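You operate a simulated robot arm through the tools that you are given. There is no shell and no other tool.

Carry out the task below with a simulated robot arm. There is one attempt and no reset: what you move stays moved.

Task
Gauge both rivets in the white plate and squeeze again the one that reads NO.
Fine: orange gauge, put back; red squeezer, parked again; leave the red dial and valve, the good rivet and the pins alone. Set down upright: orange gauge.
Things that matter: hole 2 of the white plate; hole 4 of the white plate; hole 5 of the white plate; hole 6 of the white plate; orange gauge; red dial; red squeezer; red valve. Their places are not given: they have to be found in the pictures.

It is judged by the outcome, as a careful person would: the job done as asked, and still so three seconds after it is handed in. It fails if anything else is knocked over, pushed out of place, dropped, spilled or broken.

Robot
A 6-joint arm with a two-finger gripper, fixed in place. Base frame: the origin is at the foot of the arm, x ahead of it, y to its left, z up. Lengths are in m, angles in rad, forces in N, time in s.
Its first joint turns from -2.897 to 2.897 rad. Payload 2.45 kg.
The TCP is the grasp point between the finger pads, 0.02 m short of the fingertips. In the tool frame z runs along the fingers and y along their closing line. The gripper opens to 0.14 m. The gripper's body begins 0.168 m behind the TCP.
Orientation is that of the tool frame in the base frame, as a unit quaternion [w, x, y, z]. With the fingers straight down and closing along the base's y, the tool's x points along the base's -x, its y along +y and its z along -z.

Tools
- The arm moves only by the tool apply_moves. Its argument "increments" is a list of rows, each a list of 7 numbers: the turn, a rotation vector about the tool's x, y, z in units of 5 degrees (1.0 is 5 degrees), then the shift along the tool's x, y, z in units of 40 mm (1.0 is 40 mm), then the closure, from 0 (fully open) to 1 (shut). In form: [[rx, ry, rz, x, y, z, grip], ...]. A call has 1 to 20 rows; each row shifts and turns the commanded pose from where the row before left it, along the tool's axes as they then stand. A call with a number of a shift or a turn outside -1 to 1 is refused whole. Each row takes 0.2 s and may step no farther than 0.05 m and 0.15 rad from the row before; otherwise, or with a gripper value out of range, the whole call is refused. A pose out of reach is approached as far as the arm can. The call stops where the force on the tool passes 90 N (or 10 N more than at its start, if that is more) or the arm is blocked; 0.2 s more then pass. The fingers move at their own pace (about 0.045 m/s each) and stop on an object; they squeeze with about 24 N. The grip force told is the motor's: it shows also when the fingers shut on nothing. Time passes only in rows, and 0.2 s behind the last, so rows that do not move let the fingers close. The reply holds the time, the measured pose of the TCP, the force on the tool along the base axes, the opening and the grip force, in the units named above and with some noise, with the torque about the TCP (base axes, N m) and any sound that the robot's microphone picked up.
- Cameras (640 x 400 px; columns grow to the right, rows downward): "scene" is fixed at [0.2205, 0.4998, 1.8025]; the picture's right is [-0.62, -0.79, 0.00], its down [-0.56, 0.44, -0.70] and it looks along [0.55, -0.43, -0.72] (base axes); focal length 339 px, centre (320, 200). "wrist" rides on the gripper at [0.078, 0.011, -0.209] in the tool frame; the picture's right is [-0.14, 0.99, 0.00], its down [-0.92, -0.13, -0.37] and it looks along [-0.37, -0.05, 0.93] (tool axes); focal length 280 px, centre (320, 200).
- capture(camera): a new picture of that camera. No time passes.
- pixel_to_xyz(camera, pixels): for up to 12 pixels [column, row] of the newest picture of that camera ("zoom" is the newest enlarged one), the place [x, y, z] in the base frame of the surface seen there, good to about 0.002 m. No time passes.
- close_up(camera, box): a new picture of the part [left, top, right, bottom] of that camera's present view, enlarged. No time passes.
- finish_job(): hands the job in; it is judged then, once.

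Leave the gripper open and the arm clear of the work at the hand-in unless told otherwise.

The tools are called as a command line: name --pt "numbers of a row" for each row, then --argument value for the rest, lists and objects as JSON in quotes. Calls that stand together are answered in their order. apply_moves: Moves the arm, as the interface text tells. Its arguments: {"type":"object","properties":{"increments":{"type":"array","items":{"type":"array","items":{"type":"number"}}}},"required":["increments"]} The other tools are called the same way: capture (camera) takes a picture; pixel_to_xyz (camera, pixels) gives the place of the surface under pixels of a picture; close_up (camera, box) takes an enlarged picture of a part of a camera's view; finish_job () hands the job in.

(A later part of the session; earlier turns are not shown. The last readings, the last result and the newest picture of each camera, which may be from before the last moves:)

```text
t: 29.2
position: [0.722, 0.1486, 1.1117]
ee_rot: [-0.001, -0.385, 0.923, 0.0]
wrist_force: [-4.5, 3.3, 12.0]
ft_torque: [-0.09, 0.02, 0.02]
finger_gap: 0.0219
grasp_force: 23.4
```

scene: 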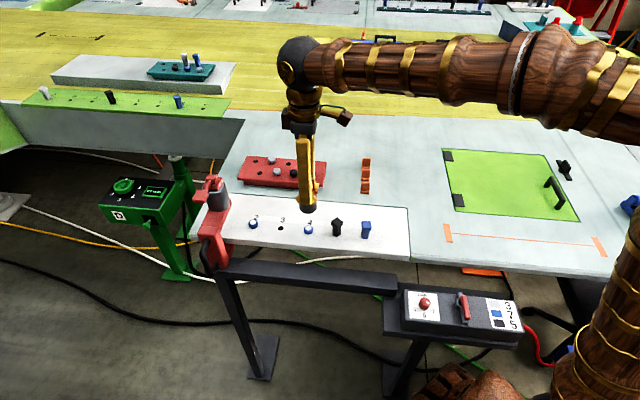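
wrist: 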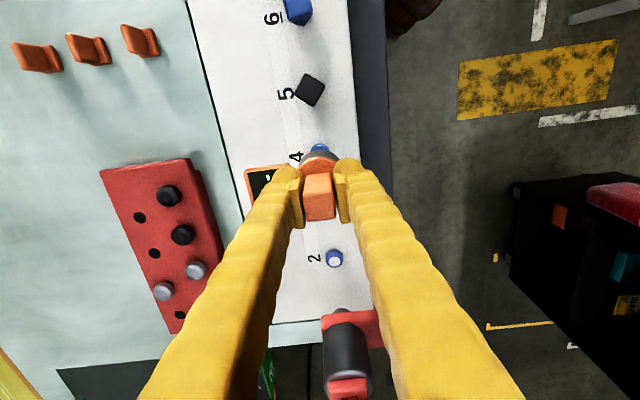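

Contact is made (plate carries the weight). I back off a hair and open the fingers partly, without moving otherwise.

apply_moves --pt "0 0 0 0 0 -0.012 1" --pt "0 0 0 0 0 0 0.9" --pt "0 0 0 0 0 0 0.8" --pt "0 0 0 0 0 0 0.6" --pt "0 0 0 0 0 0 0.45" --pt "0 0 0 0 0 0 0.35" --pt "0 0 0 0 0 0 0.3" --pt "0 0 0 0 0 0 0.3" --pt "0 0 0 0 0 0 0.3"

capture --camera "wrist"

close_up --camera "scene" --box '[268, 170, 348, 250]'

```text
t: 31.2
position: [0.72, 0.1481, 1.1102]
ee_rot: [0.0, -0.382, 0.924, -0.001]
wrist_force: [0.2, 0.5, 0.5]
ft_torque: [-0.01, 0.01, 0.0]
finger_gap: 0.0982
grasp_force: 0.1
```

```text
taken
```

wrist: 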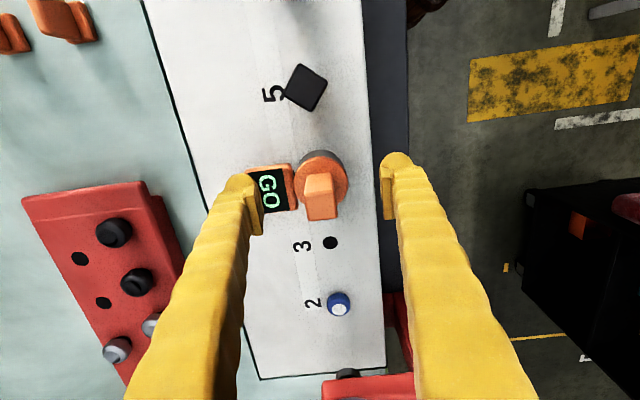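

```text
5.00 times, centred on (308, 210) of scene
```

zoom: 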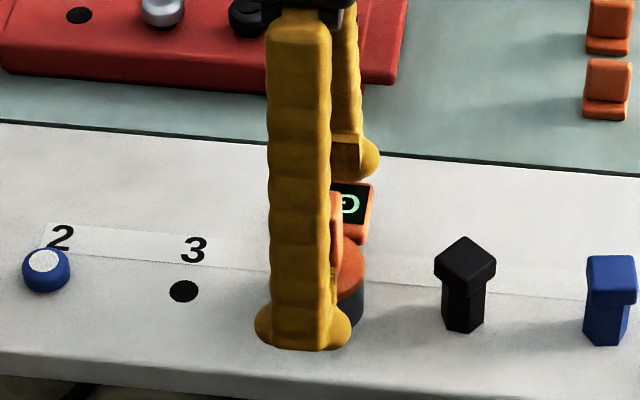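

The display over rivet 4 seems to say "GO". I enlarge it to be sure.

close_up --camera "wrist" --box '[235, 145, 363, 225]'

```text
5.00 times, centred on (299, 185) of wrist
```

zoom: 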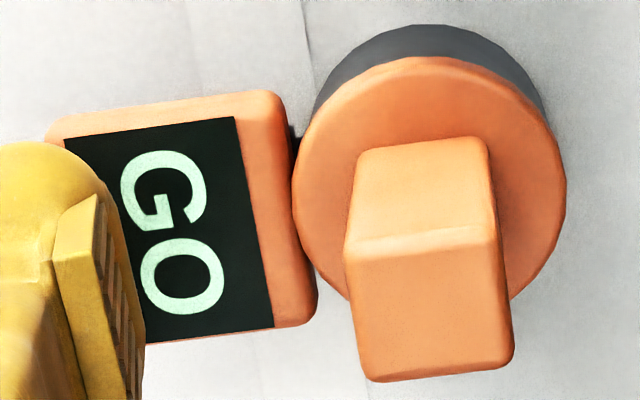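

Rivet 4 reads GO. I close on the gauge again to carry it to rivet 2.

apply_moves --pt "0 0 0 0 0 0 1" --pt "0 0 0 0 0 0 1" --pt "0 0 0 0 0 0 1" --pt "0 0 0 0 0 0 1" --pt "0 0 0 0 0 0 1" --pt "0 0 0 0 0 0 1" --pt "0 0 0 0 0 0 1" --pt "0 0 0 0 0 0 1" --pt "0 0 0 0 0 -0.05 1" --pt "0 0 0 0 0 -0.1 1" --pt "0 0 0 0 0 -0.1 1" --pt "0 0 0 0 0 -0.2 1" --pt "0 0 0 0 0 -0.3 1" --pt "0 0 0 0 0 -0.3 1" --pt "0 0 0 0 0 -0.2 1" --pt "0 0 0 0 0 -0.1 1" --pt "0 0 0 0 0 -0.05 1" --pt "0 0 0 0 0 0 1"

capture --camera "wrist"

close_up --camera "scene" --box '[228, 150, 358, 250]'

```text
t: 35.0
position: [0.7209, 0.1481, 1.1676]
ee_rot: [0.0, -0.382, 0.924, 0.0]
wrist_force: [-0.9, 0.0, -4.7]
ft_torque: [0.04, 0.01, 0.0]
finger_gap: 0.0218
grasp_force: 23.6
```

```text
taken
```

wrist: 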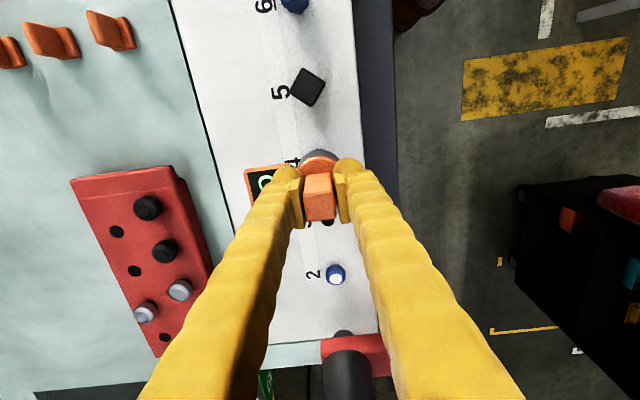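

```text
4.00 times, centred on (293, 200) of scene
```

zoom: 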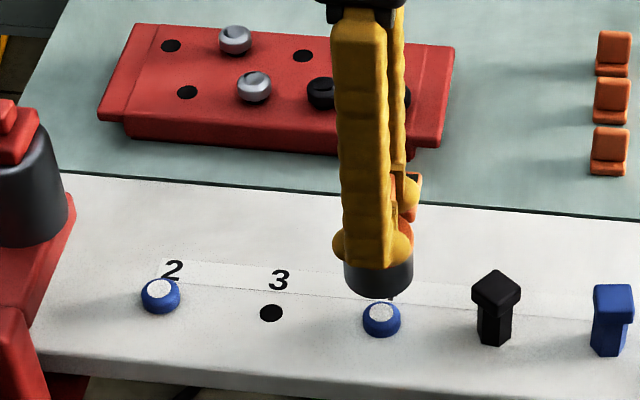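

It is held. Now I move 0.159 m along the hole line to above rivet 2, gently.

apply_moves --pt "0 0 0 -0.1 0 0 1" --pt "0 0 0 -0.2 0 0 1" --pt "0 0 0 -0.35 0 0 1" --pt "0 0 0 -0.45 0 0 1" --pt "0 0 0 -0.5 0 0 1" --pt "0 0 0 -0.5 0 0 1" --pt "0 0 0 -0.5 0 0 1" --pt "0 0 0 -0.5 0 0 1" --pt "0 0 0 -0.4 0 0 1" --pt "0 0 0 -0.28 0 0 1" --pt "0 0 0 -0.15 0 0 1" --pt "0 0 0 -0.05 0 0 1" --pt "0 0 0 0 0 0 1"

capture --camera "wrist"

close_up --camera "scene" --box '[190, 150, 320, 250]'

```text
t: 37.8
position: [0.8329, 0.2624, 1.1669]
ee_rot: [0.0, -0.383, 0.924, 0.0]
wrist_force: [0.2, -0.7, -4.5]
ft_torque: [0.02, 0.05, 0.03]
finger_gap: 0.022
grasp_force: 24.4
```

```text
taken
```

wrist: 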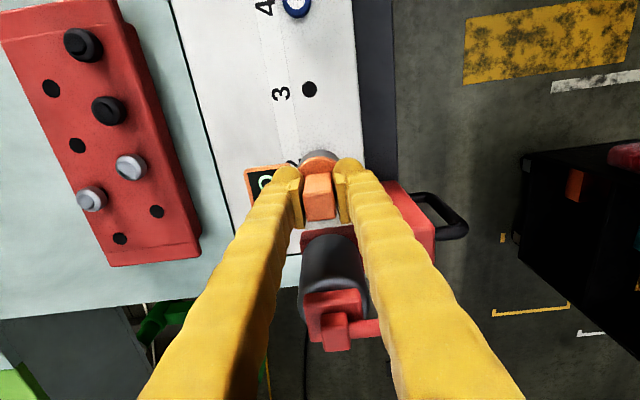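

```text
4.00 times, centred on (255, 200) of scene
```

zoom: 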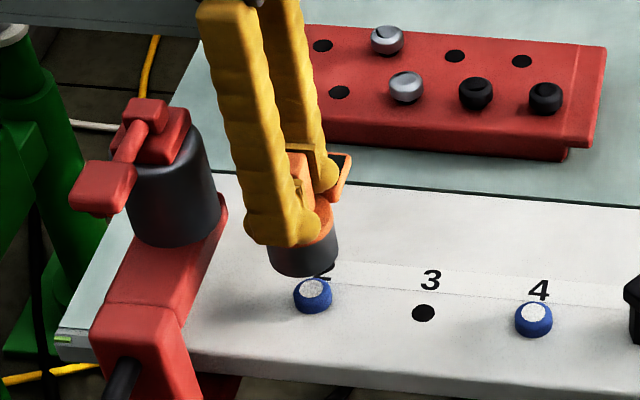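

Over rivet 2 and clear of the squeezer. I lower it to just above the rivet and check alignment.

apply_moves --pt "0 0 0 0 0 0.1 1" --pt "0 0 0 0 0 0.2 1" --pt "0 0 0 0 0 0.2 1" --pt "0 0 0 0 0 0.2 1" --pt "0 0 0 0 0 0.1 1" --pt "0 0 0 0 0 0 1"

close_up --camera "scene" --box '[214, 170, 294, 250]'

close_up --camera "wrist" --box '[230, 110, 390, 230]'

```text
t: 39.2
position: [0.8329, 0.2617, 1.1339]
ee_rot: [-0.001, -0.382, 0.924, 0.0]
wrist_force: [-0.1, -0.2, -4.9]
ft_torque: [0.02, 0.01, 0.02]
finger_gap: 0.022
grasp_force: 23.7
```

```text
5.00 times, centred on (254, 210) of scene
```

zoom: 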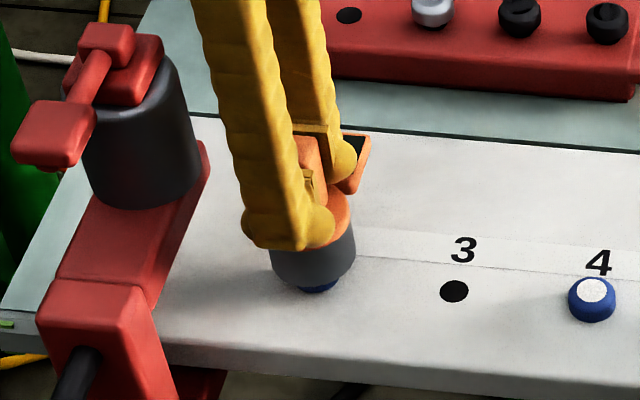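

```text
3.33 times, centred on (310, 170) of wrist
```

zoom: 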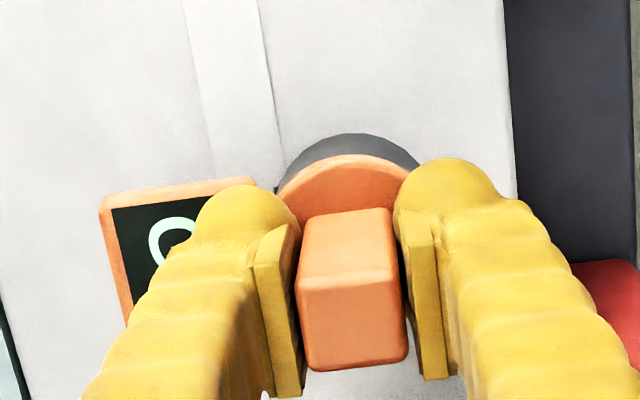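

Aligned. Lowering slowly onto the plate.

apply_moves --pt "0 0 0 0 0 0.1 1" --pt "0 0 0 0 0 0.1 1" --pt "0 0 0 0 0 0.1 1" --pt "0 0 0 0 0 0.1 1" --pt "0 0 0 0 0 0.05 1" --pt "0 0 0 0 0 0.05 1" --pt "0 0 0 0 0 0 1"

close_up --camera "wrist" --box '[230, 110, 390, 230]'

```text
t: 40.8
position: [0.8353, 0.2611, 1.1139]
ee_rot: [0.0, -0.382, 0.924, 0.0]
wrist_force: [-0.1, 1.1, -5.8]
ft_torque: [0.02, 0.01, 0.02]
finger_gap: 0.022
grasp_force: 23.8
```

```text
3.33 times, centred on (310, 170) of wrist
```

zoom: 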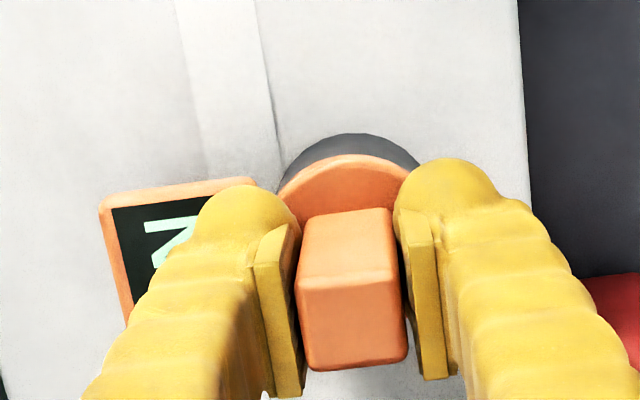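

The display now begins with "N" — rivet 2 reads NO. I seat it the last few millimetres to make it a proper gauging.

apply_moves --pt "0 0 0 0 0 0.04 1" --pt "0 0 0 0 0 0.03 1" --pt "0 0 0 0 0 0.02 1" --pt "0 0 0 0 0 0 1" --pt "0 0 0 0 0 0 1"

close_up --camera "wrist" --box '[230, 110, 390, 230]'

```text
t: 42.0
position: [0.8337, 0.2614, 1.1112]
ee_rot: [0.0, -0.383, 0.924, -0.001]
wrist_force: [-0.3, 0.0, 2.0]
ft_torque: [-0.12, -0.08, 0.04]
finger_gap: 0.0222
grasp_force: 24.4
```

```text
3.33 times, centred on (310, 170) of wrist
```

zoom: 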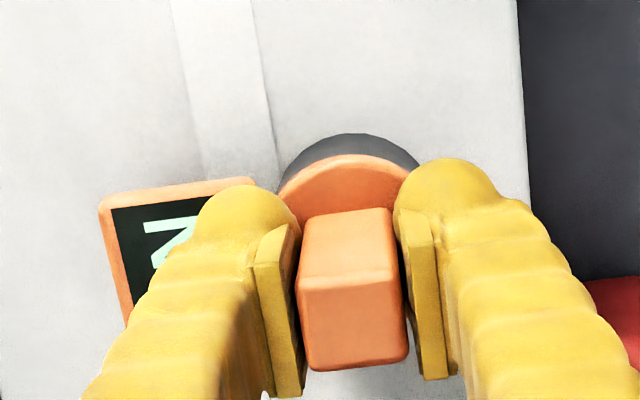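

It rests on the plate (force near zero net) and reads N(O). Rivet 2 is the bad one. Now I lift the gauge slowly straight up.

apply_moves --pt "0 0 0 0 0 -0.05 1" --pt "0 0 0 0 0 -0.1 1" --pt "0 0 0 0 0 -0.2 1" --pt "0 0 0 0 0 -0.3 1" --pt "0 0 0 0 0 -0.3 1" --pt "0 0 0 0 0 -0.3 1" --pt "0 0 0 0 0 -0.3 1" --pt "0 0 0 0 0 -0.3 1" --pt "0 0 0 0 0 -0.3 1" --pt "0 0 0 0 0 -0.2 1" --pt "0 0 0 0 0 -0.05 1" --pt "0 0 0 0 0 0 1"

capture --camera "scene"

```text
t: 44.6
position: [0.833, 0.2609, 1.2062]
ee_rot: [0.0, -0.382, 0.924, 0.0]
wrist_force: [-0.3, -0.7, -4.7]
ft_torque: [0.04, 0.06, -0.01]
finger_gap: 0.0223
grasp_force: 24.2
```

```text
taken
```

scene: 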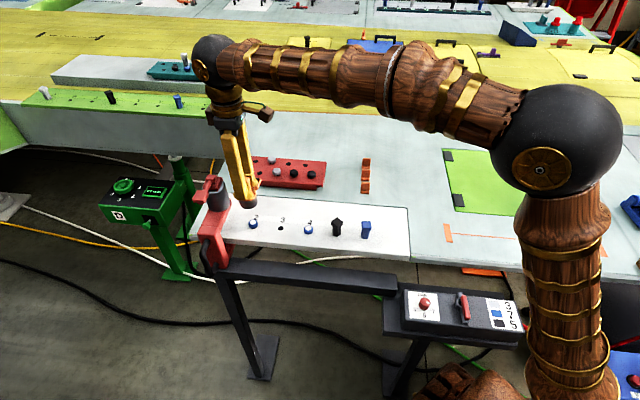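

The gauge is up and clear. I carry it back to its original place with a gentle ramp.

apply_moves --pt "0 0 0 0.1246 -0.0584 0 1" --pt "0 0 0 0.2803 -0.1315 0 1" --pt "0 0 0 0.4672 -0.2192 0 1" --pt "0 0 0 0.6229 -0.2922 0 1" --pt "0 0 0 0.7267 -0.3409 0 1" --pt "0 0 0 0.7267 -0.3409 0 1" --pt "0 0 0 0.7267 -0.3409 0 1" --pt "0 0 0 0.7267 -0.3409 0 1" --pt "0 0 0 0.7267 -0.3409 0 1" --pt "0 0 0 0.7267 -0.3409 0 1" --pt "0 0 0 0.7267 -0.3409 0 1" --pt "0 0 0 0.7267 -0.3409 0 1" --pt "0 0 0 0.7267 -0.3409 0 1" --pt "0 0 0 0.7267 -0.3409 0 1" --pt "0 0 0 0.6229 -0.2922 0 1" --pt "0 0 0 0.4672 -0.2192 0 1" --pt "0 0 0 0.3115 -0.1461 0 1" --pt "0 0 0 0.1557 -0.0731 0 1" --pt "0 0 0 0.0623 -0.0292 0 1" --pt "0 0 0 0 0 0 1"

capture --camera "wrist"

close_up --camera "scene" --box '[340, 110, 468, 210]'

```text
t: 48.8
position: [0.6769, -0.169, 1.2073]
ee_rot: [-0.001, -0.383, 0.924, 0.0]
wrist_force: [-0.2, -0.9, -5.3]
ft_torque: [0.04, 0.02, 0.03]
finger_gap: 0.0222
grasp_force: 24.3
```

```text
taken
```

wrist: 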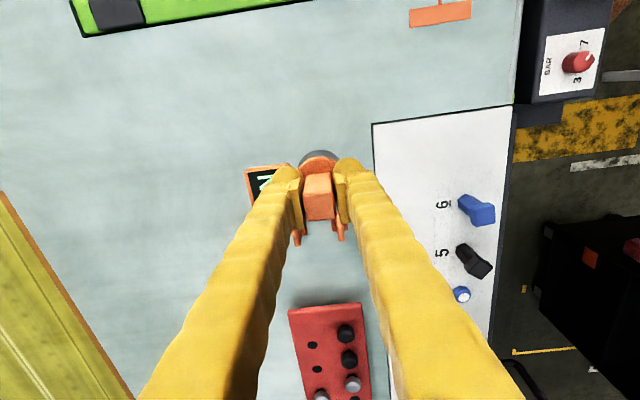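

```text
4.00 times, centred on (404, 160) of scene
```

zoom: 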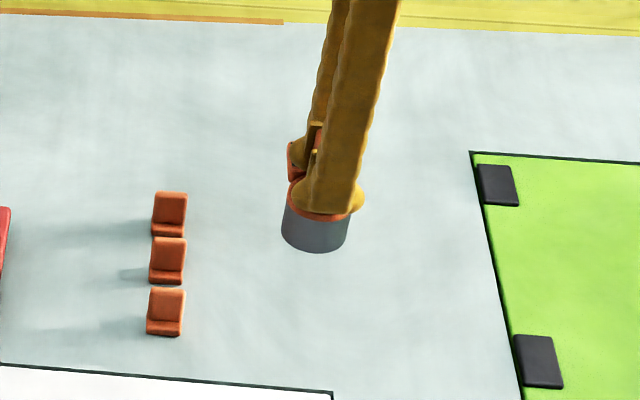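

Back above the original place. I lower it slowly to a few mm above the table.

apply_moves --pt "0 0 0 0 0 0.1 1" --pt "0 0 0 0 0 0.2 1" --pt "0 0 0 0 0 0.3 1" --pt "0 0 0 0 0 0.3 1" --pt "0 0 0 0 0 0.3 1" --pt "0 0 0 0 0 0.3 1" --pt "0 0 0 0 0 0.3 1" --pt "0 0 0 0 0 0.2 1" --pt "0 0 0 0 0 0.15 1" --pt "0 0 0 0 0 0.1 1" --pt "0 0 0 0 0 0.05 1" --pt "0 0 0 0 0 0 1"

```text
t: 51.4
position: [0.6785, -0.1713, 1.1152]
ee_rot: [0.0, -0.383, 0.924, 0.001]
wrist_force: [0.3, 0.0, -5.0]
ft_torque: [0.01, 0.01, -0.02]
finger_gap: 0.0221
grasp_force: 24.5
```

apply_moves --pt "0 0 0 0 0 0.04 1" --pt "0 0 0 0 0 0.03 1" --pt "0 0 0 0 0 0.02 1" --pt "0 0 0 0 0 0 1"

```text
t: 52.4
position: [0.6776, -0.1702, 1.111]
ee_rot: [0.0, -0.383, 0.924, 0.001]
wrist_force: [1.3, 0.4, 4.0]
ft_torque: [-0.14, -0.22, 0.02]
finger_gap: 0.0221
grasp_force: 23.9
```

The table carries it now. I release: open the fingers, then rise straight up.

apply_moves --pt "0 0 0 0 0 0 0.9" --pt "0 0 0 0 0 0 0.8" --pt "0 0 0 0 0 0 0.6" --pt "0 0 0 0 0 0 0.45" --pt "0 0 0 0 0 0 0.35" --pt "0 0 0 0 0 0 0.3" --pt "0 0 0 0 0 0 0.3" --pt "0 0 0 0 0 -0.2 0.3" --pt "0 0 0 0 0 -0.4 0.3" --pt "0 0 0 0 0 -0.8 0.3" --pt "0 0 0 0 0 -1 0.3" --pt "0 0 0 0 0 -1 0.3" --pt "0 0 0 0 0 0 0.3"

capture --camera "wrist"

close_up --camera "scene" --box '[340, 140, 420, 200]'

```text
t: 55.2
position: [0.6786, -0.1687, 1.2477]
ee_rot: [0.0, -0.382, 0.924, 0.0]
wrist_force: [0.1, 1.1, 0.2]
ft_torque: [0.02, 0.01, 0.0]
finger_gap: 0.0979
grasp_force: 0.0
```

```text
taken
```

wrist: 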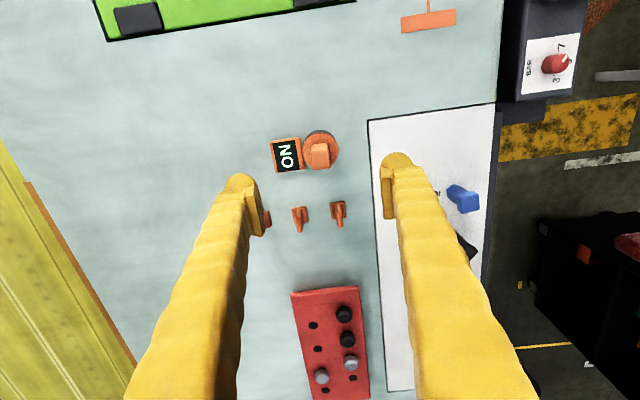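

```text
6.67 times, centred on (380, 170) of scene
```

zoom: 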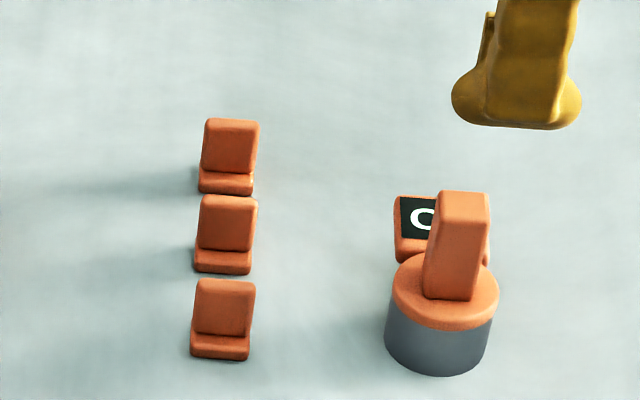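

The display reads "NO" for rivet 2, and the gauge is back upright at its place. Next the squeezer: I rise to z≈1.40 and travel high to above its black handle.

apply_moves --pt "0 0 0 0 0 -0.95 0.3" --pt "0 0 0 0 0 -0.95 0.3" --pt "0 0 0 0 0 -0.95 0.3" --pt "0 0 0 0 0 -0.95 0.3" --pt "0 0 0 -0.769 0.534 0 0.3" --pt "0 0 0 -0.769 0.534 0 0.3" --pt "0 0 0 -0.769 0.534 0 0.3" --pt "0 0 0 -0.769 0.534 0 0.3" --pt "0 0 0 -0.769 0.534 0 0.3" --pt "0 0 0 -0.769 0.534 0 0.3" --pt "0 0 0 -0.769 0.534 0 0.3" --pt "0 0 0 -0.769 0.534 0 0.3" --pt "0 0 0 -0.769 0.534 0 0.3" --pt "0 0 0 -0.769 0.534 0 0.3" --pt "0 0 0 -0.769 0.534 0 0.3" --pt "0 0 0 -0.769 0.534 0 0.3" --pt "0 0 0 -0.769 0.534 0 0.3" --pt "0 0 0 -0.769 0.534 0 0.3" --pt "0 0 0 -0.769 0.534 0 0.3" --pt "0 0 0 -0.769 0.534 0 0.3"

apply_moves --pt "0 0 1 0 0 0 0.3" --pt "0 0 1 0 0 0 0.3" --pt "0 0 1 0 0 0 0.3" --pt "0 0 1 0 0 0 0.3" --pt "0 0 1 0 0 0 0.3" --pt "0 0 1 0 0 0 0.3" --pt "0 0 1 0 0 0 0.3" --pt "0 0 1 0 0 0 0.3" --pt "0 0 1 0 0 0 0.3" --pt "0 0 1 0 0 0 0.3" --pt "0 0 1 0 0 0 0.3" --pt "0 0 1 0 0 0 0.3" --pt "0 0 1 0 0 0 0.3" --pt "0 0 1 0 0 0 0.3" --pt "0 0 1 0 0 0 0.3" --pt "0 0 1 0 0 0 0.3" --pt "0 0 1 0 0 0 0.3" --pt "0 0 1 0 0 0 0.3" --pt "0 0 0 0 0 0 0.3"

capture --camera "wrist"

capture --camera "scene"

```text
t: 59.4
position: [0.7846, 0.4214, 1.3988]
ee_rot: [0.001, -0.383, 0.924, 0.0]
wrist_force: [-1.5, -0.9, 0.4]
ft_torque: [0.01, -0.03, 0.0]
finger_gap: 0.0983
grasp_force: 0.1
```

```text
t: 63.4
position: [0.7825, 0.4207, 1.4007]
ee_rot: [-0.001, 0.382, 0.924, -0.001]
wrist_force: [-0.6, -0.5, -0.6]
ft_torque: [0.01, 0.03, -0.02]
finger_gap: 0.0983
grasp_force: 0.0
```

```text
taken
```

wrist: 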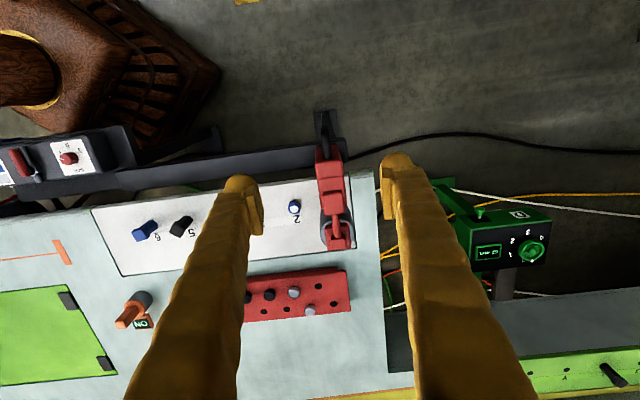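

```text
taken
```

scene: 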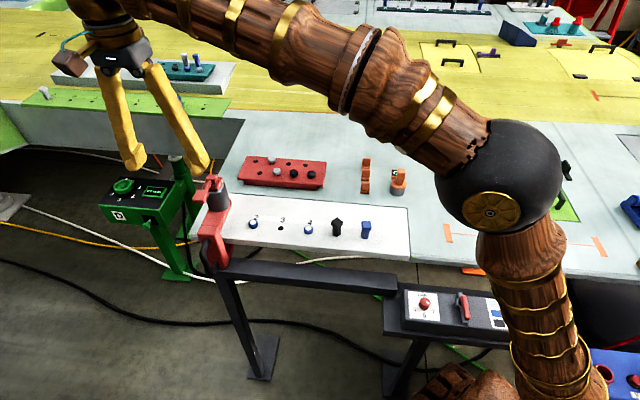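

The squeezer is seen from above between the fingers at (333,190). I enlarge it to measure the handle, paddle and head.

close_up --camera "wrist" --box '[270, 95, 398, 175]'

close_up --camera "wrist" --box '[270, 180, 398, 260]'

```text
5.00 times, centred on (334, 135) of wrist
```

zoom: 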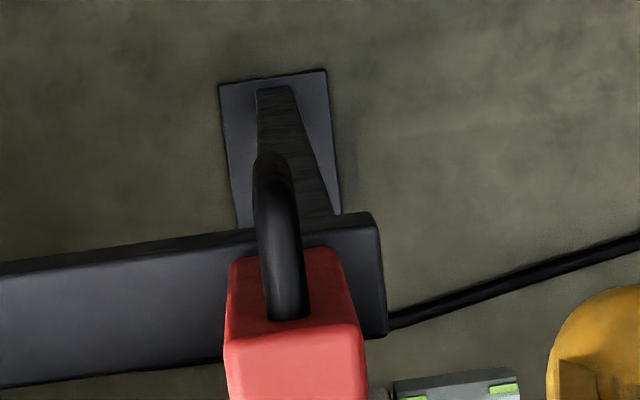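

```text
5.00 times, centred on (334, 220) of wrist
```

zoom: 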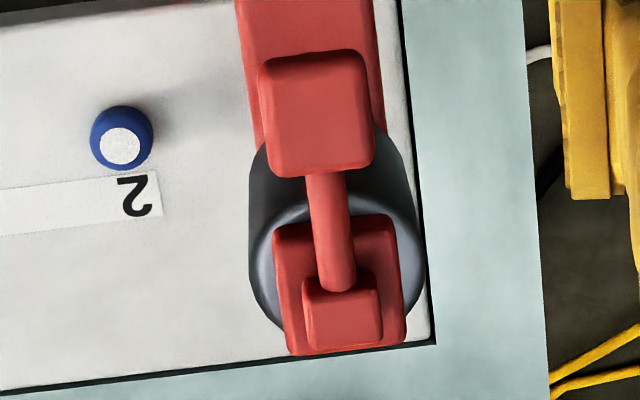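

pixel_to_xyz --camera "zoom" --pixels '[[270, 70], [360, 60], [368, 160], [285, 168], [318, 115], [330, 200], [340, 270], [340, 315], [265, 290], [410, 230], [295, 340], [395, 335]]'

close_up --camera "wrist" --box '[302, 115, 366, 175]'

```text
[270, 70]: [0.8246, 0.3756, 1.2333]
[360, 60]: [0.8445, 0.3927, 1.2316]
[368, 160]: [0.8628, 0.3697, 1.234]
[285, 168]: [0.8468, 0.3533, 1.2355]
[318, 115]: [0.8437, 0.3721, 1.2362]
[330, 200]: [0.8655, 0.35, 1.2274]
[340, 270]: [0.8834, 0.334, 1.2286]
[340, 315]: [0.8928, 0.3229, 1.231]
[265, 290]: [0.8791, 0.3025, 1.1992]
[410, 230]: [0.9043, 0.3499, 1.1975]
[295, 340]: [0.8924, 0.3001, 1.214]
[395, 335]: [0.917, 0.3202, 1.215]
```

```text
6.67 times, centred on (334, 145) of wrist
```

zoom: 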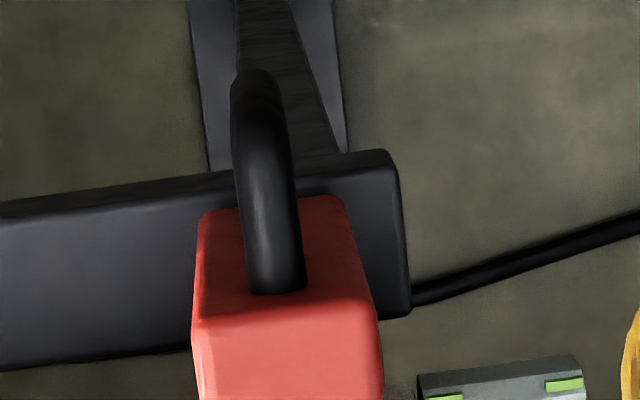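

The squeezer's centreline is at u≈-0.860 (paddle centre (0.844,0.372,1.236)). Now the handle points in this zoom.

pixel_to_xyz --camera "zoom" --pixels '[[262, 120], [265, 160], [270, 210], [275, 260], [240, 200], [297, 200], [255, 80], [210, 250], [345, 240], [200, 330], [375, 330], [290, 350]]'

close_up --camera "scene" --box '[180, 160, 276, 280]'

```text
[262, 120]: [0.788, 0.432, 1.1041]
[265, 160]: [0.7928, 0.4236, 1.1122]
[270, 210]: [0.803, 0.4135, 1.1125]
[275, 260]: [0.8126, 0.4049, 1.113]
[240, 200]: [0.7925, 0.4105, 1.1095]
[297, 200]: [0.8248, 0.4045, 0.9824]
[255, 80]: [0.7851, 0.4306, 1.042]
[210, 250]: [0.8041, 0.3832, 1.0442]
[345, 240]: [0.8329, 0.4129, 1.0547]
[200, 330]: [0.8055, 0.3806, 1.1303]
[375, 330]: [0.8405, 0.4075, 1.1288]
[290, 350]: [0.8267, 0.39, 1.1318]
```

```text
3.33 times, centred on (228, 220) of scene
```

zoom: 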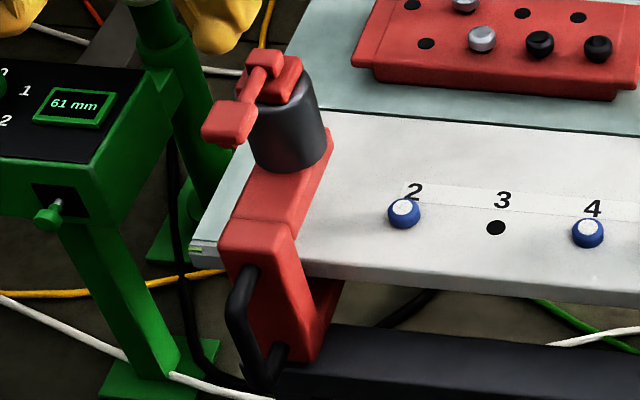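

The handle bar is vertical at u≈-0.860, v≈-0.258 (base ≈(0.7905,0.4257)), top 1.112. I check how near the green machine at the right of the view is before descending.

pixel_to_xyz --camera "wrist" --pixels '[[480, 212], [455, 195], [520, 215], [470, 240], [440, 185], [545, 225], [360, 160], [378, 140]]'

```text
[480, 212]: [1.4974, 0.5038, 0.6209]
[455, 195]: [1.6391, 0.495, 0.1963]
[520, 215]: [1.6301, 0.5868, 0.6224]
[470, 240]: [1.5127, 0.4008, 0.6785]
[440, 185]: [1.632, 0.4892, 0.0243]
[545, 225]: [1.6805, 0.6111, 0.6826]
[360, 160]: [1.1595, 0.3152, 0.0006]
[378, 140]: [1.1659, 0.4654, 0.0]
```

The green machine is far away, so the way is free. I correct 8 mm sideways, narrow the opening and descend to z≈1.15 for a check.

apply_moves --pt "0 0 0 -0.03 0.2 0.65 0.5" --pt "0 0 0 0 0 0.8 0.5" --pt "0 0 0 0 0 0.8 0.5" --pt "0 0 0 0 0 0.8 0.5" --pt "0 0 0 0 0 0.8 0.5" --pt "0 0 0 0 0 0.8 0.5" --pt "0 0 0 0 0 0.8 0.5" --pt "0 0 0 0 0 0.8 0.5" --pt "0 0 0 0 0 0 0.5"

capture --camera "wrist"

close_up --camera "scene" --box '[150, 130, 290, 280]'

```text
t: 65.4
position: [0.7894, 0.4275, 1.1495]
ee_rot: [0.0, 0.383, 0.924, 0.0]
wrist_force: [-0.3, 0.0, 0.4]
ft_torque: [0.0, -0.01, 0.02]
finger_gap: 0.0701
grasp_force: 0.0
```

```text
taken
```

wrist: 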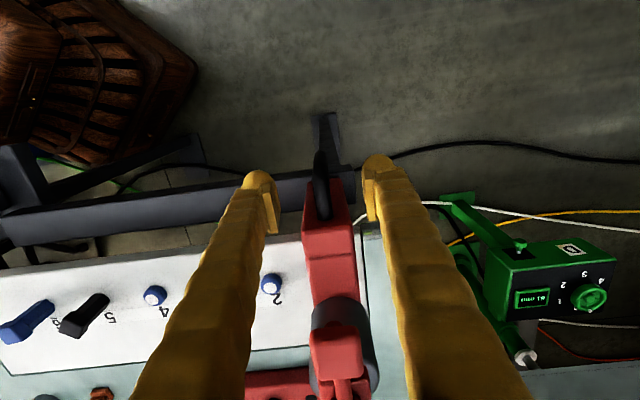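

```text
2.67 times, centred on (220, 205) of scene
```

zoom: 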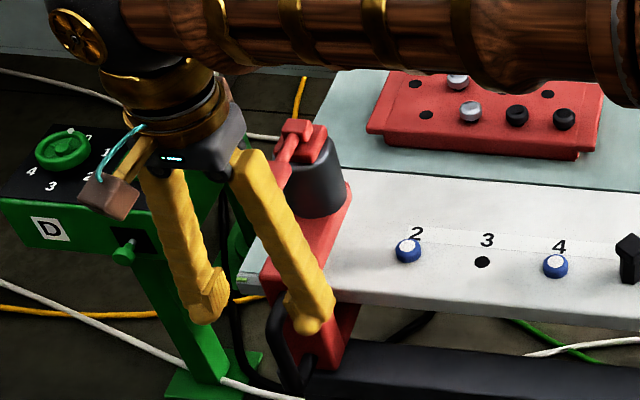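

The handle bar is between the fingers at column 321. I check its location once more up close.

close_up --camera "wrist" --box '[260, 130, 388, 230]'

```text
4.00 times, centred on (324, 180) of wrist
```

zoom: 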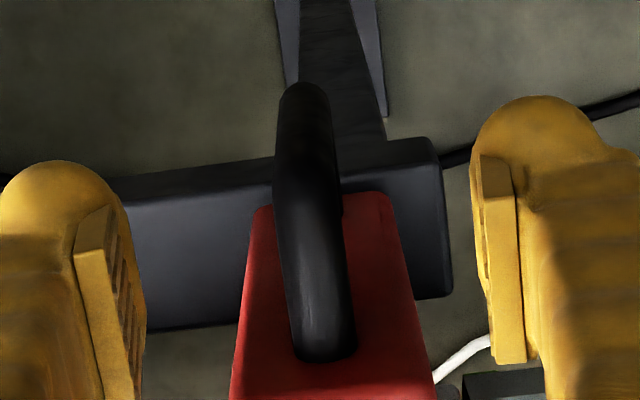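

pixel_to_xyz --camera "zoom" --pixels '[[305, 110], [308, 160], [315, 220], [320, 300], [283, 220], [345, 220], [303, 90], [280, 160], [335, 160]]'

```text
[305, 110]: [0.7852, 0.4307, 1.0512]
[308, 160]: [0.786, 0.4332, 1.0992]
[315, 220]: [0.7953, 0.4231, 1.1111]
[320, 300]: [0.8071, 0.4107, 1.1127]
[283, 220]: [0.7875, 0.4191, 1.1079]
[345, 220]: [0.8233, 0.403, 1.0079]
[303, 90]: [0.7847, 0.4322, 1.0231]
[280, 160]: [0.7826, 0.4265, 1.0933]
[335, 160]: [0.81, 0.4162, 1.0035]
```

The bar is centred at u≈-0.861, same as the TCP. I descend to z≈1.085 and close on the bar.

apply_moves --pt "0 0 0 0 0 0.6 0.5" --pt "0 0 0 0 0 0.6 0.5" --pt "0 0 0 0 0 0.4 0.5" --pt "0 0 0 0 0 0 0.5" --pt "0 0 0 0 0 0 1" --pt "0 0 0 0 0 0 1" --pt "0 0 0 0 0 0 1" --pt "0 0 0 0 0 0 1" --pt "0 0 0 0 0 0 1" --pt "0 0 0 0 0 0 1" --pt "0 0 0 0 0 0 1"

capture --camera "wrist"

close_up --camera "scene" --box '[150, 130, 290, 280]'

```text
t: 67.8
position: [0.7895, 0.4279, 1.0836]
ee_rot: [0.001, 0.383, 0.924, 0.0]
wrist_force: [-0.1, -0.9, -1.3]
ft_torque: [-0.02, -0.01, -0.01]
finger_gap: 0.0149
grasp_force: 40.8
```

```text
taken
```

wrist: 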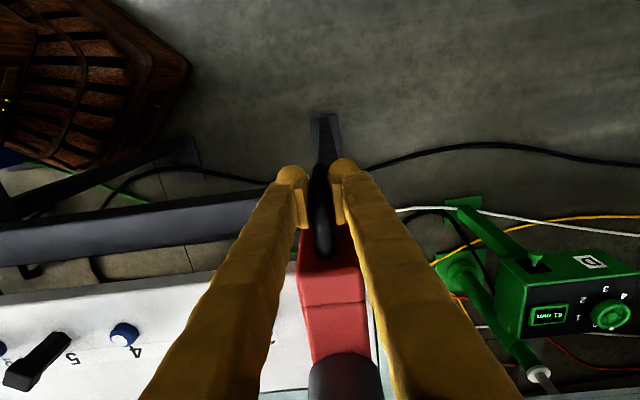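

```text
2.67 times, centred on (220, 205) of scene
```

zoom: 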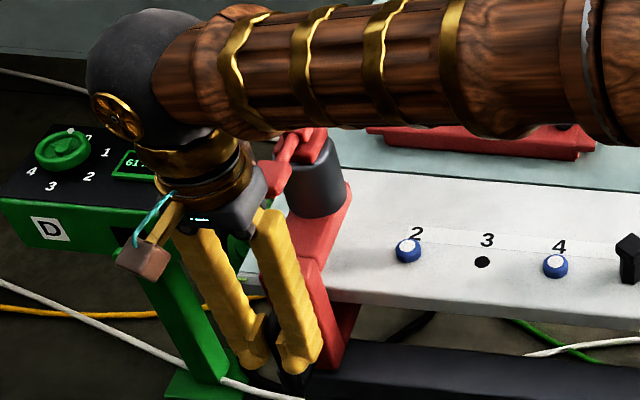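

The handle is gripped (gap 0.015, no side force). I try a slow slide toward hole 2, first 1 cm, watching force.

apply_moves --pt "0 0 0 0 -0.05 0 1" --pt "0 0 0 0 -0.1 0 1" --pt "0 0 0 0 -0.1 0 1" --pt "0 0 0 0 0 0 1"

close_up --camera "scene" --box '[180, 160, 276, 280]'

```text
t: 68.8
position: [0.7802, 0.4187, 1.085]
ee_rot: [-0.001, 0.382, 0.924, 0.0]
wrist_force: [-14.3, 11.7, -16.5]
ft_torque: [0.21, 0.27, 0.01]
finger_gap: 0.0145
grasp_force: 41.1
```

```text
3.33 times, centred on (228, 220) of scene
```

zoom: 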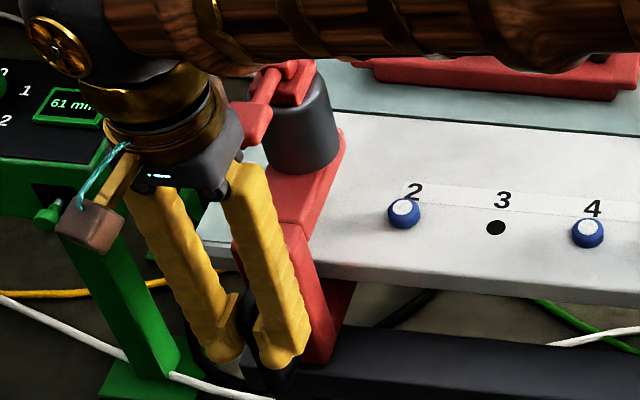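

It moved about 12 mm with some cross force (outward and down). I look at how it sits before going on.

capture --camera "wrist"

close_up --camera "wrist" --box '[250, 140, 410, 400]'

apply_moves --pt "0 0 0 0 0 0 1"

```text
taken
```

wrist: 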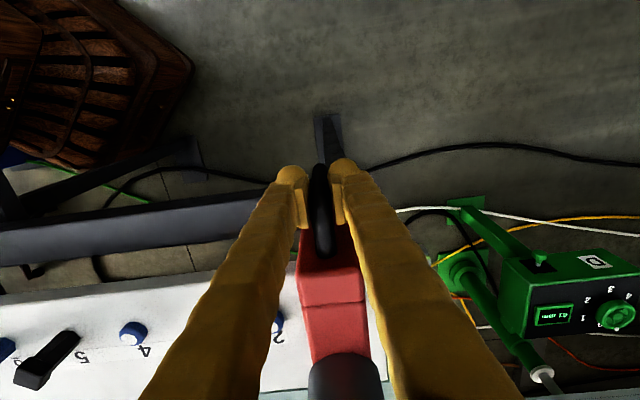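

```text
1.54 times, centred on (330, 270) of wrist
```

zoom: 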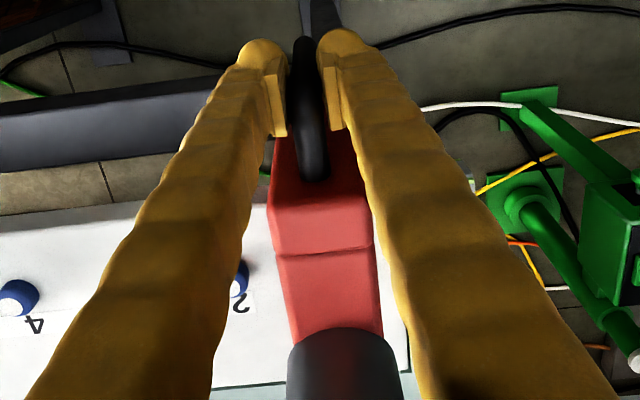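

```text
t: 69.2
position: [0.7819, 0.4189, 1.0843]
ee_rot: [-0.001, 0.382, 0.924, 0.0]
wrist_force: [-19.0, 15.4, -21.5]
ft_torque: [0.23, 0.26, 0.02]
finger_gap: 0.0144
grasp_force: 40.3
```

The cross force has grown slightly while standing still. I check whether the squeezer is tilting by measuring its parts in the scene view.

close_up --camera "scene" --box '[190, 160, 300, 280]'

close_up --camera "wrist" --box '[280, 230, 400, 400]'

```text
3.33 times, centred on (245, 220) of scene
```

zoom: 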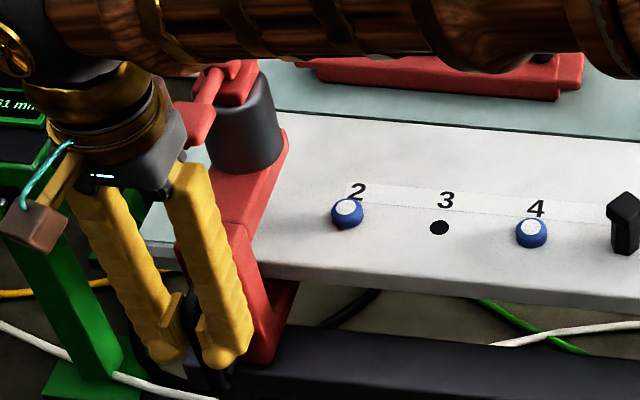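

```text
2.35 times, centred on (340, 315) of wrist
```

zoom: 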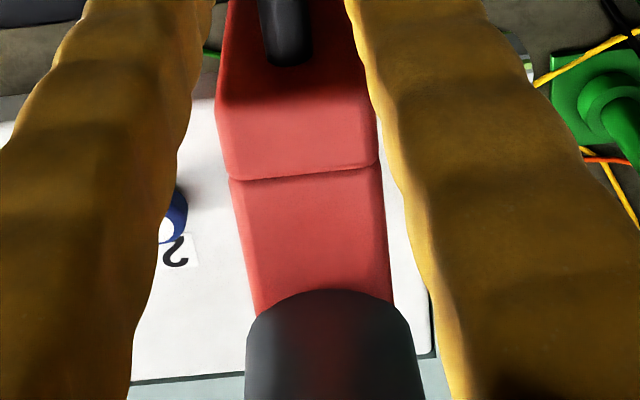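

pixel_to_xyz --camera "zoom" --pixels '[[300, 130], [310, 220], [320, 270], [330, 350], [225, 150], [375, 150], [235, 200], [385, 250], [290, 30], [180, 350]]'

capture --camera "scene"

pixel_to_xyz --camera "scene" --pixels '[[253, 197], [248, 205], [263, 235], [250, 182], [247, 190], [258, 225], [240, 255], [248, 196]]'

```text
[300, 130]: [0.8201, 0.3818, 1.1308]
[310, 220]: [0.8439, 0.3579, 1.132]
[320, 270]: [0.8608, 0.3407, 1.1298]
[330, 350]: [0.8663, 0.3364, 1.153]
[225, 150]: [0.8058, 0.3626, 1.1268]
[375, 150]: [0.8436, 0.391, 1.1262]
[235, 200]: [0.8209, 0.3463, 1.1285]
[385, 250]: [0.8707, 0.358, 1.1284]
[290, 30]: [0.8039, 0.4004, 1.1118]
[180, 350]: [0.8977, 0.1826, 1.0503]
```

```text
taken
```

scene: 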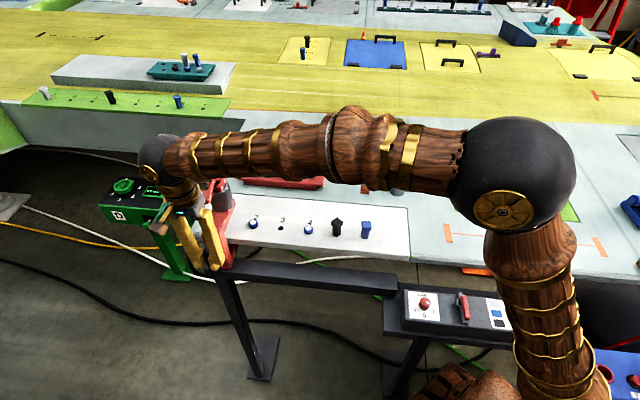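

```text
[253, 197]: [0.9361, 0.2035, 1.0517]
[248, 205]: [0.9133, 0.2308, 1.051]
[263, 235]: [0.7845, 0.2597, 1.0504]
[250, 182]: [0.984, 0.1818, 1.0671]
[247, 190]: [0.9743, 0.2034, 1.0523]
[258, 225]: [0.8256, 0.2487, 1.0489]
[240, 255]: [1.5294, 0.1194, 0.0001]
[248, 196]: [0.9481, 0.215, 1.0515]
```

The squeezer remains level (arm top z 1.131 everywhere) and slid about 10 mm squarely along its rail. To avoid the clamping cross-forces I loosen the fingers a little and push with a loose hold.

apply_moves --pt "0 0 0 0 0 0 0.85" --pt "0 0 0 0 0 0 0.85" --pt "0 0 0 0 0 0 0.85"

```text
t: 70.0
position: [0.7834, 0.4202, 1.0864]
ee_rot: [-0.001, 0.383, 0.924, 0.0]
wrist_force: [0.8, 0.3, 0.0]
ft_torque: [0.04, 0.0, 0.03]
finger_gap: 0.0209
grasp_force: 0.1
```

Force is gone. Now I push along the rail about 72 mm slowly, then measure.

apply_moves --pt "0 0 0 0 -0.05 0 0.85" --pt "0 0 0 0 -0.1 0 0.85" --pt "0 0 0 0 -0.15 0 0.85" --pt "0 0 0 0 -0.2 0 0.85" --pt "0 0 0 0 -0.2 0 0.85" --pt "0 0 0 0 -0.2 0 0.85" --pt "0 0 0 0 -0.2 0 0.85" --pt "0 0 0 0 -0.2 0 0.85" --pt "0 0 0 0 -0.2 0 0.85" --pt "0 0 0 0 -0.15 0 0.85" --pt "0 0 0 0 -0.1 0 0.85" --pt "0 0 0 0 -0.05 0 0.85" --pt "0 0 0 0 0 0 0.85"

capture --camera "wrist"

close_up --camera "wrist" --box '[280, 230, 400, 400]'

close_up --camera "scene" --box '[190, 160, 300, 280]'

```text
t: 72.8
position: [0.7311, 0.368, 1.0853]
ee_rot: [0.0, 0.383, 0.924, 0.0]
wrist_force: [0.0, 0.7, 0.1]
ft_torque: [0.01, -0.02, 0.0]
finger_gap: 0.0211
grasp_force: 0.2
```

```text
taken
```

wrist: 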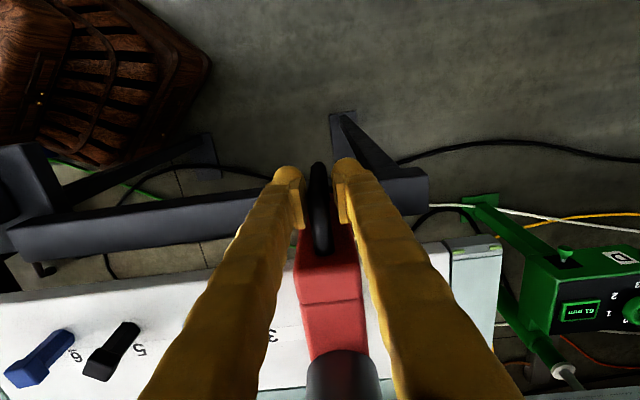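

```text
2.35 times, centred on (340, 315) of wrist
```

zoom: 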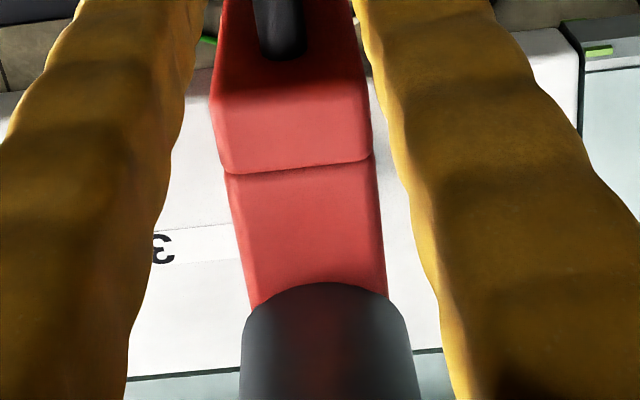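

```text
3.33 times, centred on (245, 220) of scene
```

zoom: 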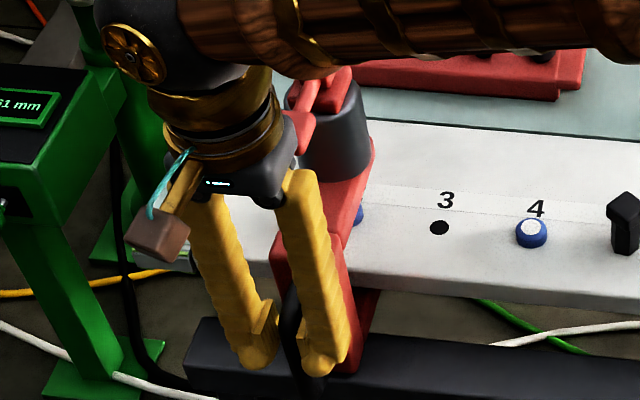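

The squeezer slides with it. I measure its centreline from a fresh wrist zoom.

close_up --camera "wrist" --box '[280, 230, 400, 400]'

pixel_to_xyz --camera "zoom" --pixels '[[220, 150], [370, 150], [232, 200], [378, 200], [238, 230], [380, 230], [215, 120], [366, 110], [300, 120], [305, 220], [285, 30]]'

```text
2.35 times, centred on (340, 315) of wrist
```

zoom: 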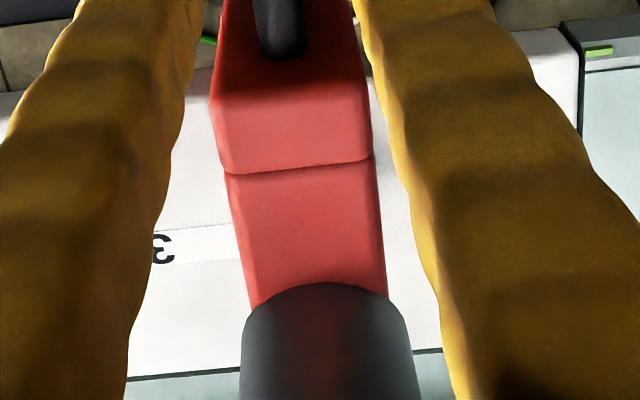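

```text
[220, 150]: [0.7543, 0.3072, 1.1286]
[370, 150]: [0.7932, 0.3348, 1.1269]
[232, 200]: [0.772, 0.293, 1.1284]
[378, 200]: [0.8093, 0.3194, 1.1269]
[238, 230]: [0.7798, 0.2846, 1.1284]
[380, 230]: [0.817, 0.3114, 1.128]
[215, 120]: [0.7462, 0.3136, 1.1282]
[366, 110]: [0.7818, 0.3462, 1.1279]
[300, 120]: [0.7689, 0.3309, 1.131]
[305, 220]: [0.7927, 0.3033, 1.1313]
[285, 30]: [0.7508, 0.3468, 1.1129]
```

The squeezer's centre measures u≈-0.775, target -0.774 (rivet 2). I open, rise, and check alignment from above with rivet 4 and hole 3 as reference.

apply_moves --pt "0 0 0 0 0 0 0.7" --pt "0 0 0 0 0 0 0.6" --pt "0 0 0 0 0 -0.3 0.6" --pt "0 0 0 0 0 -0.6 0.6" --pt "0 0 0 0 0 -0.9 0.6" --pt "0 0 0 0 0 -1 0.6" --pt "0 0 0 0 0 -1 0.6" --pt "0 0 0 0 0 -1 0.6" --pt "0 0 0 0 0 -1 0.6" --pt "0 0 0 0 0 -1 0.6" --pt "0 0 0 0 0 -0.7 0.6" --pt "0 0 0 0 0 0 0.6"

capture --camera "wrist"

close_up --camera "scene" --box '[200, 160, 320, 280]'

```text
t: 75.4
position: [0.7315, 0.366, 1.3861]
ee_rot: [0.0, 0.383, 0.924, 0.0]
wrist_force: [0.2, -0.9, 0.1]
ft_torque: [-0.02, 0.0, 0.02]
finger_gap: 0.056
grasp_force: 0.0
```

```text
taken
```

wrist: 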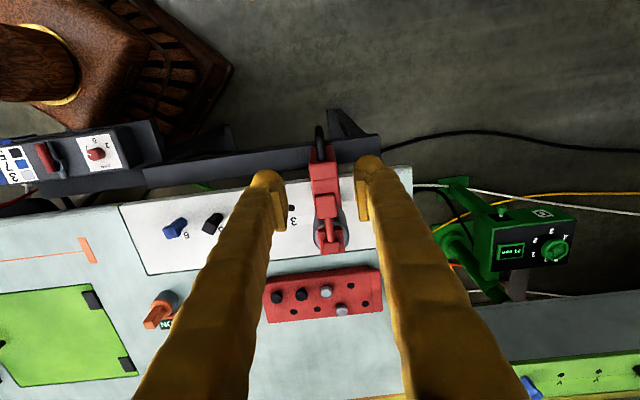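

```text
3.33 times, centred on (260, 220) of scene
```

zoom: 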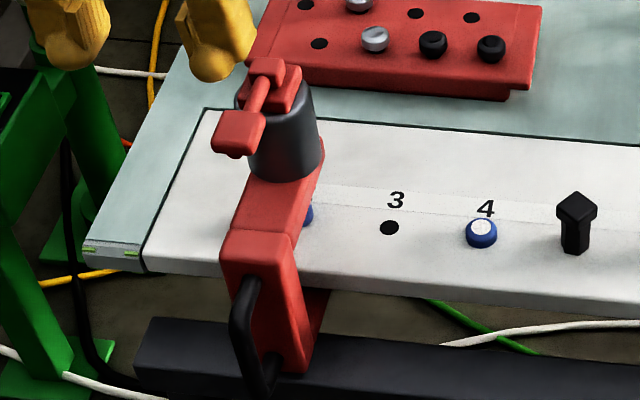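

I zoom on the squeezer head and hole 3 for relative measurement.

close_up --camera "wrist" --box '[276, 130, 372, 260]'

```text
3.08 times, centred on (324, 195) of wrist
```

zoom: 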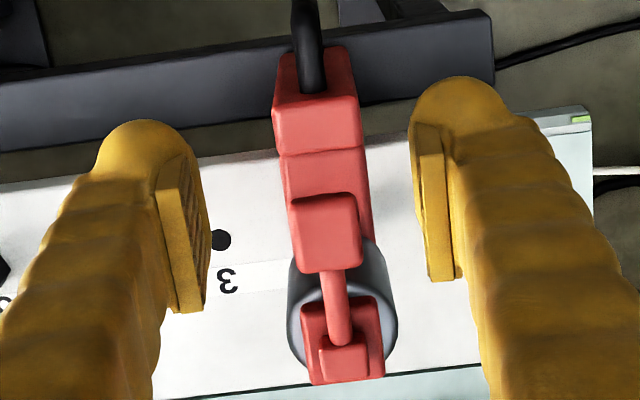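

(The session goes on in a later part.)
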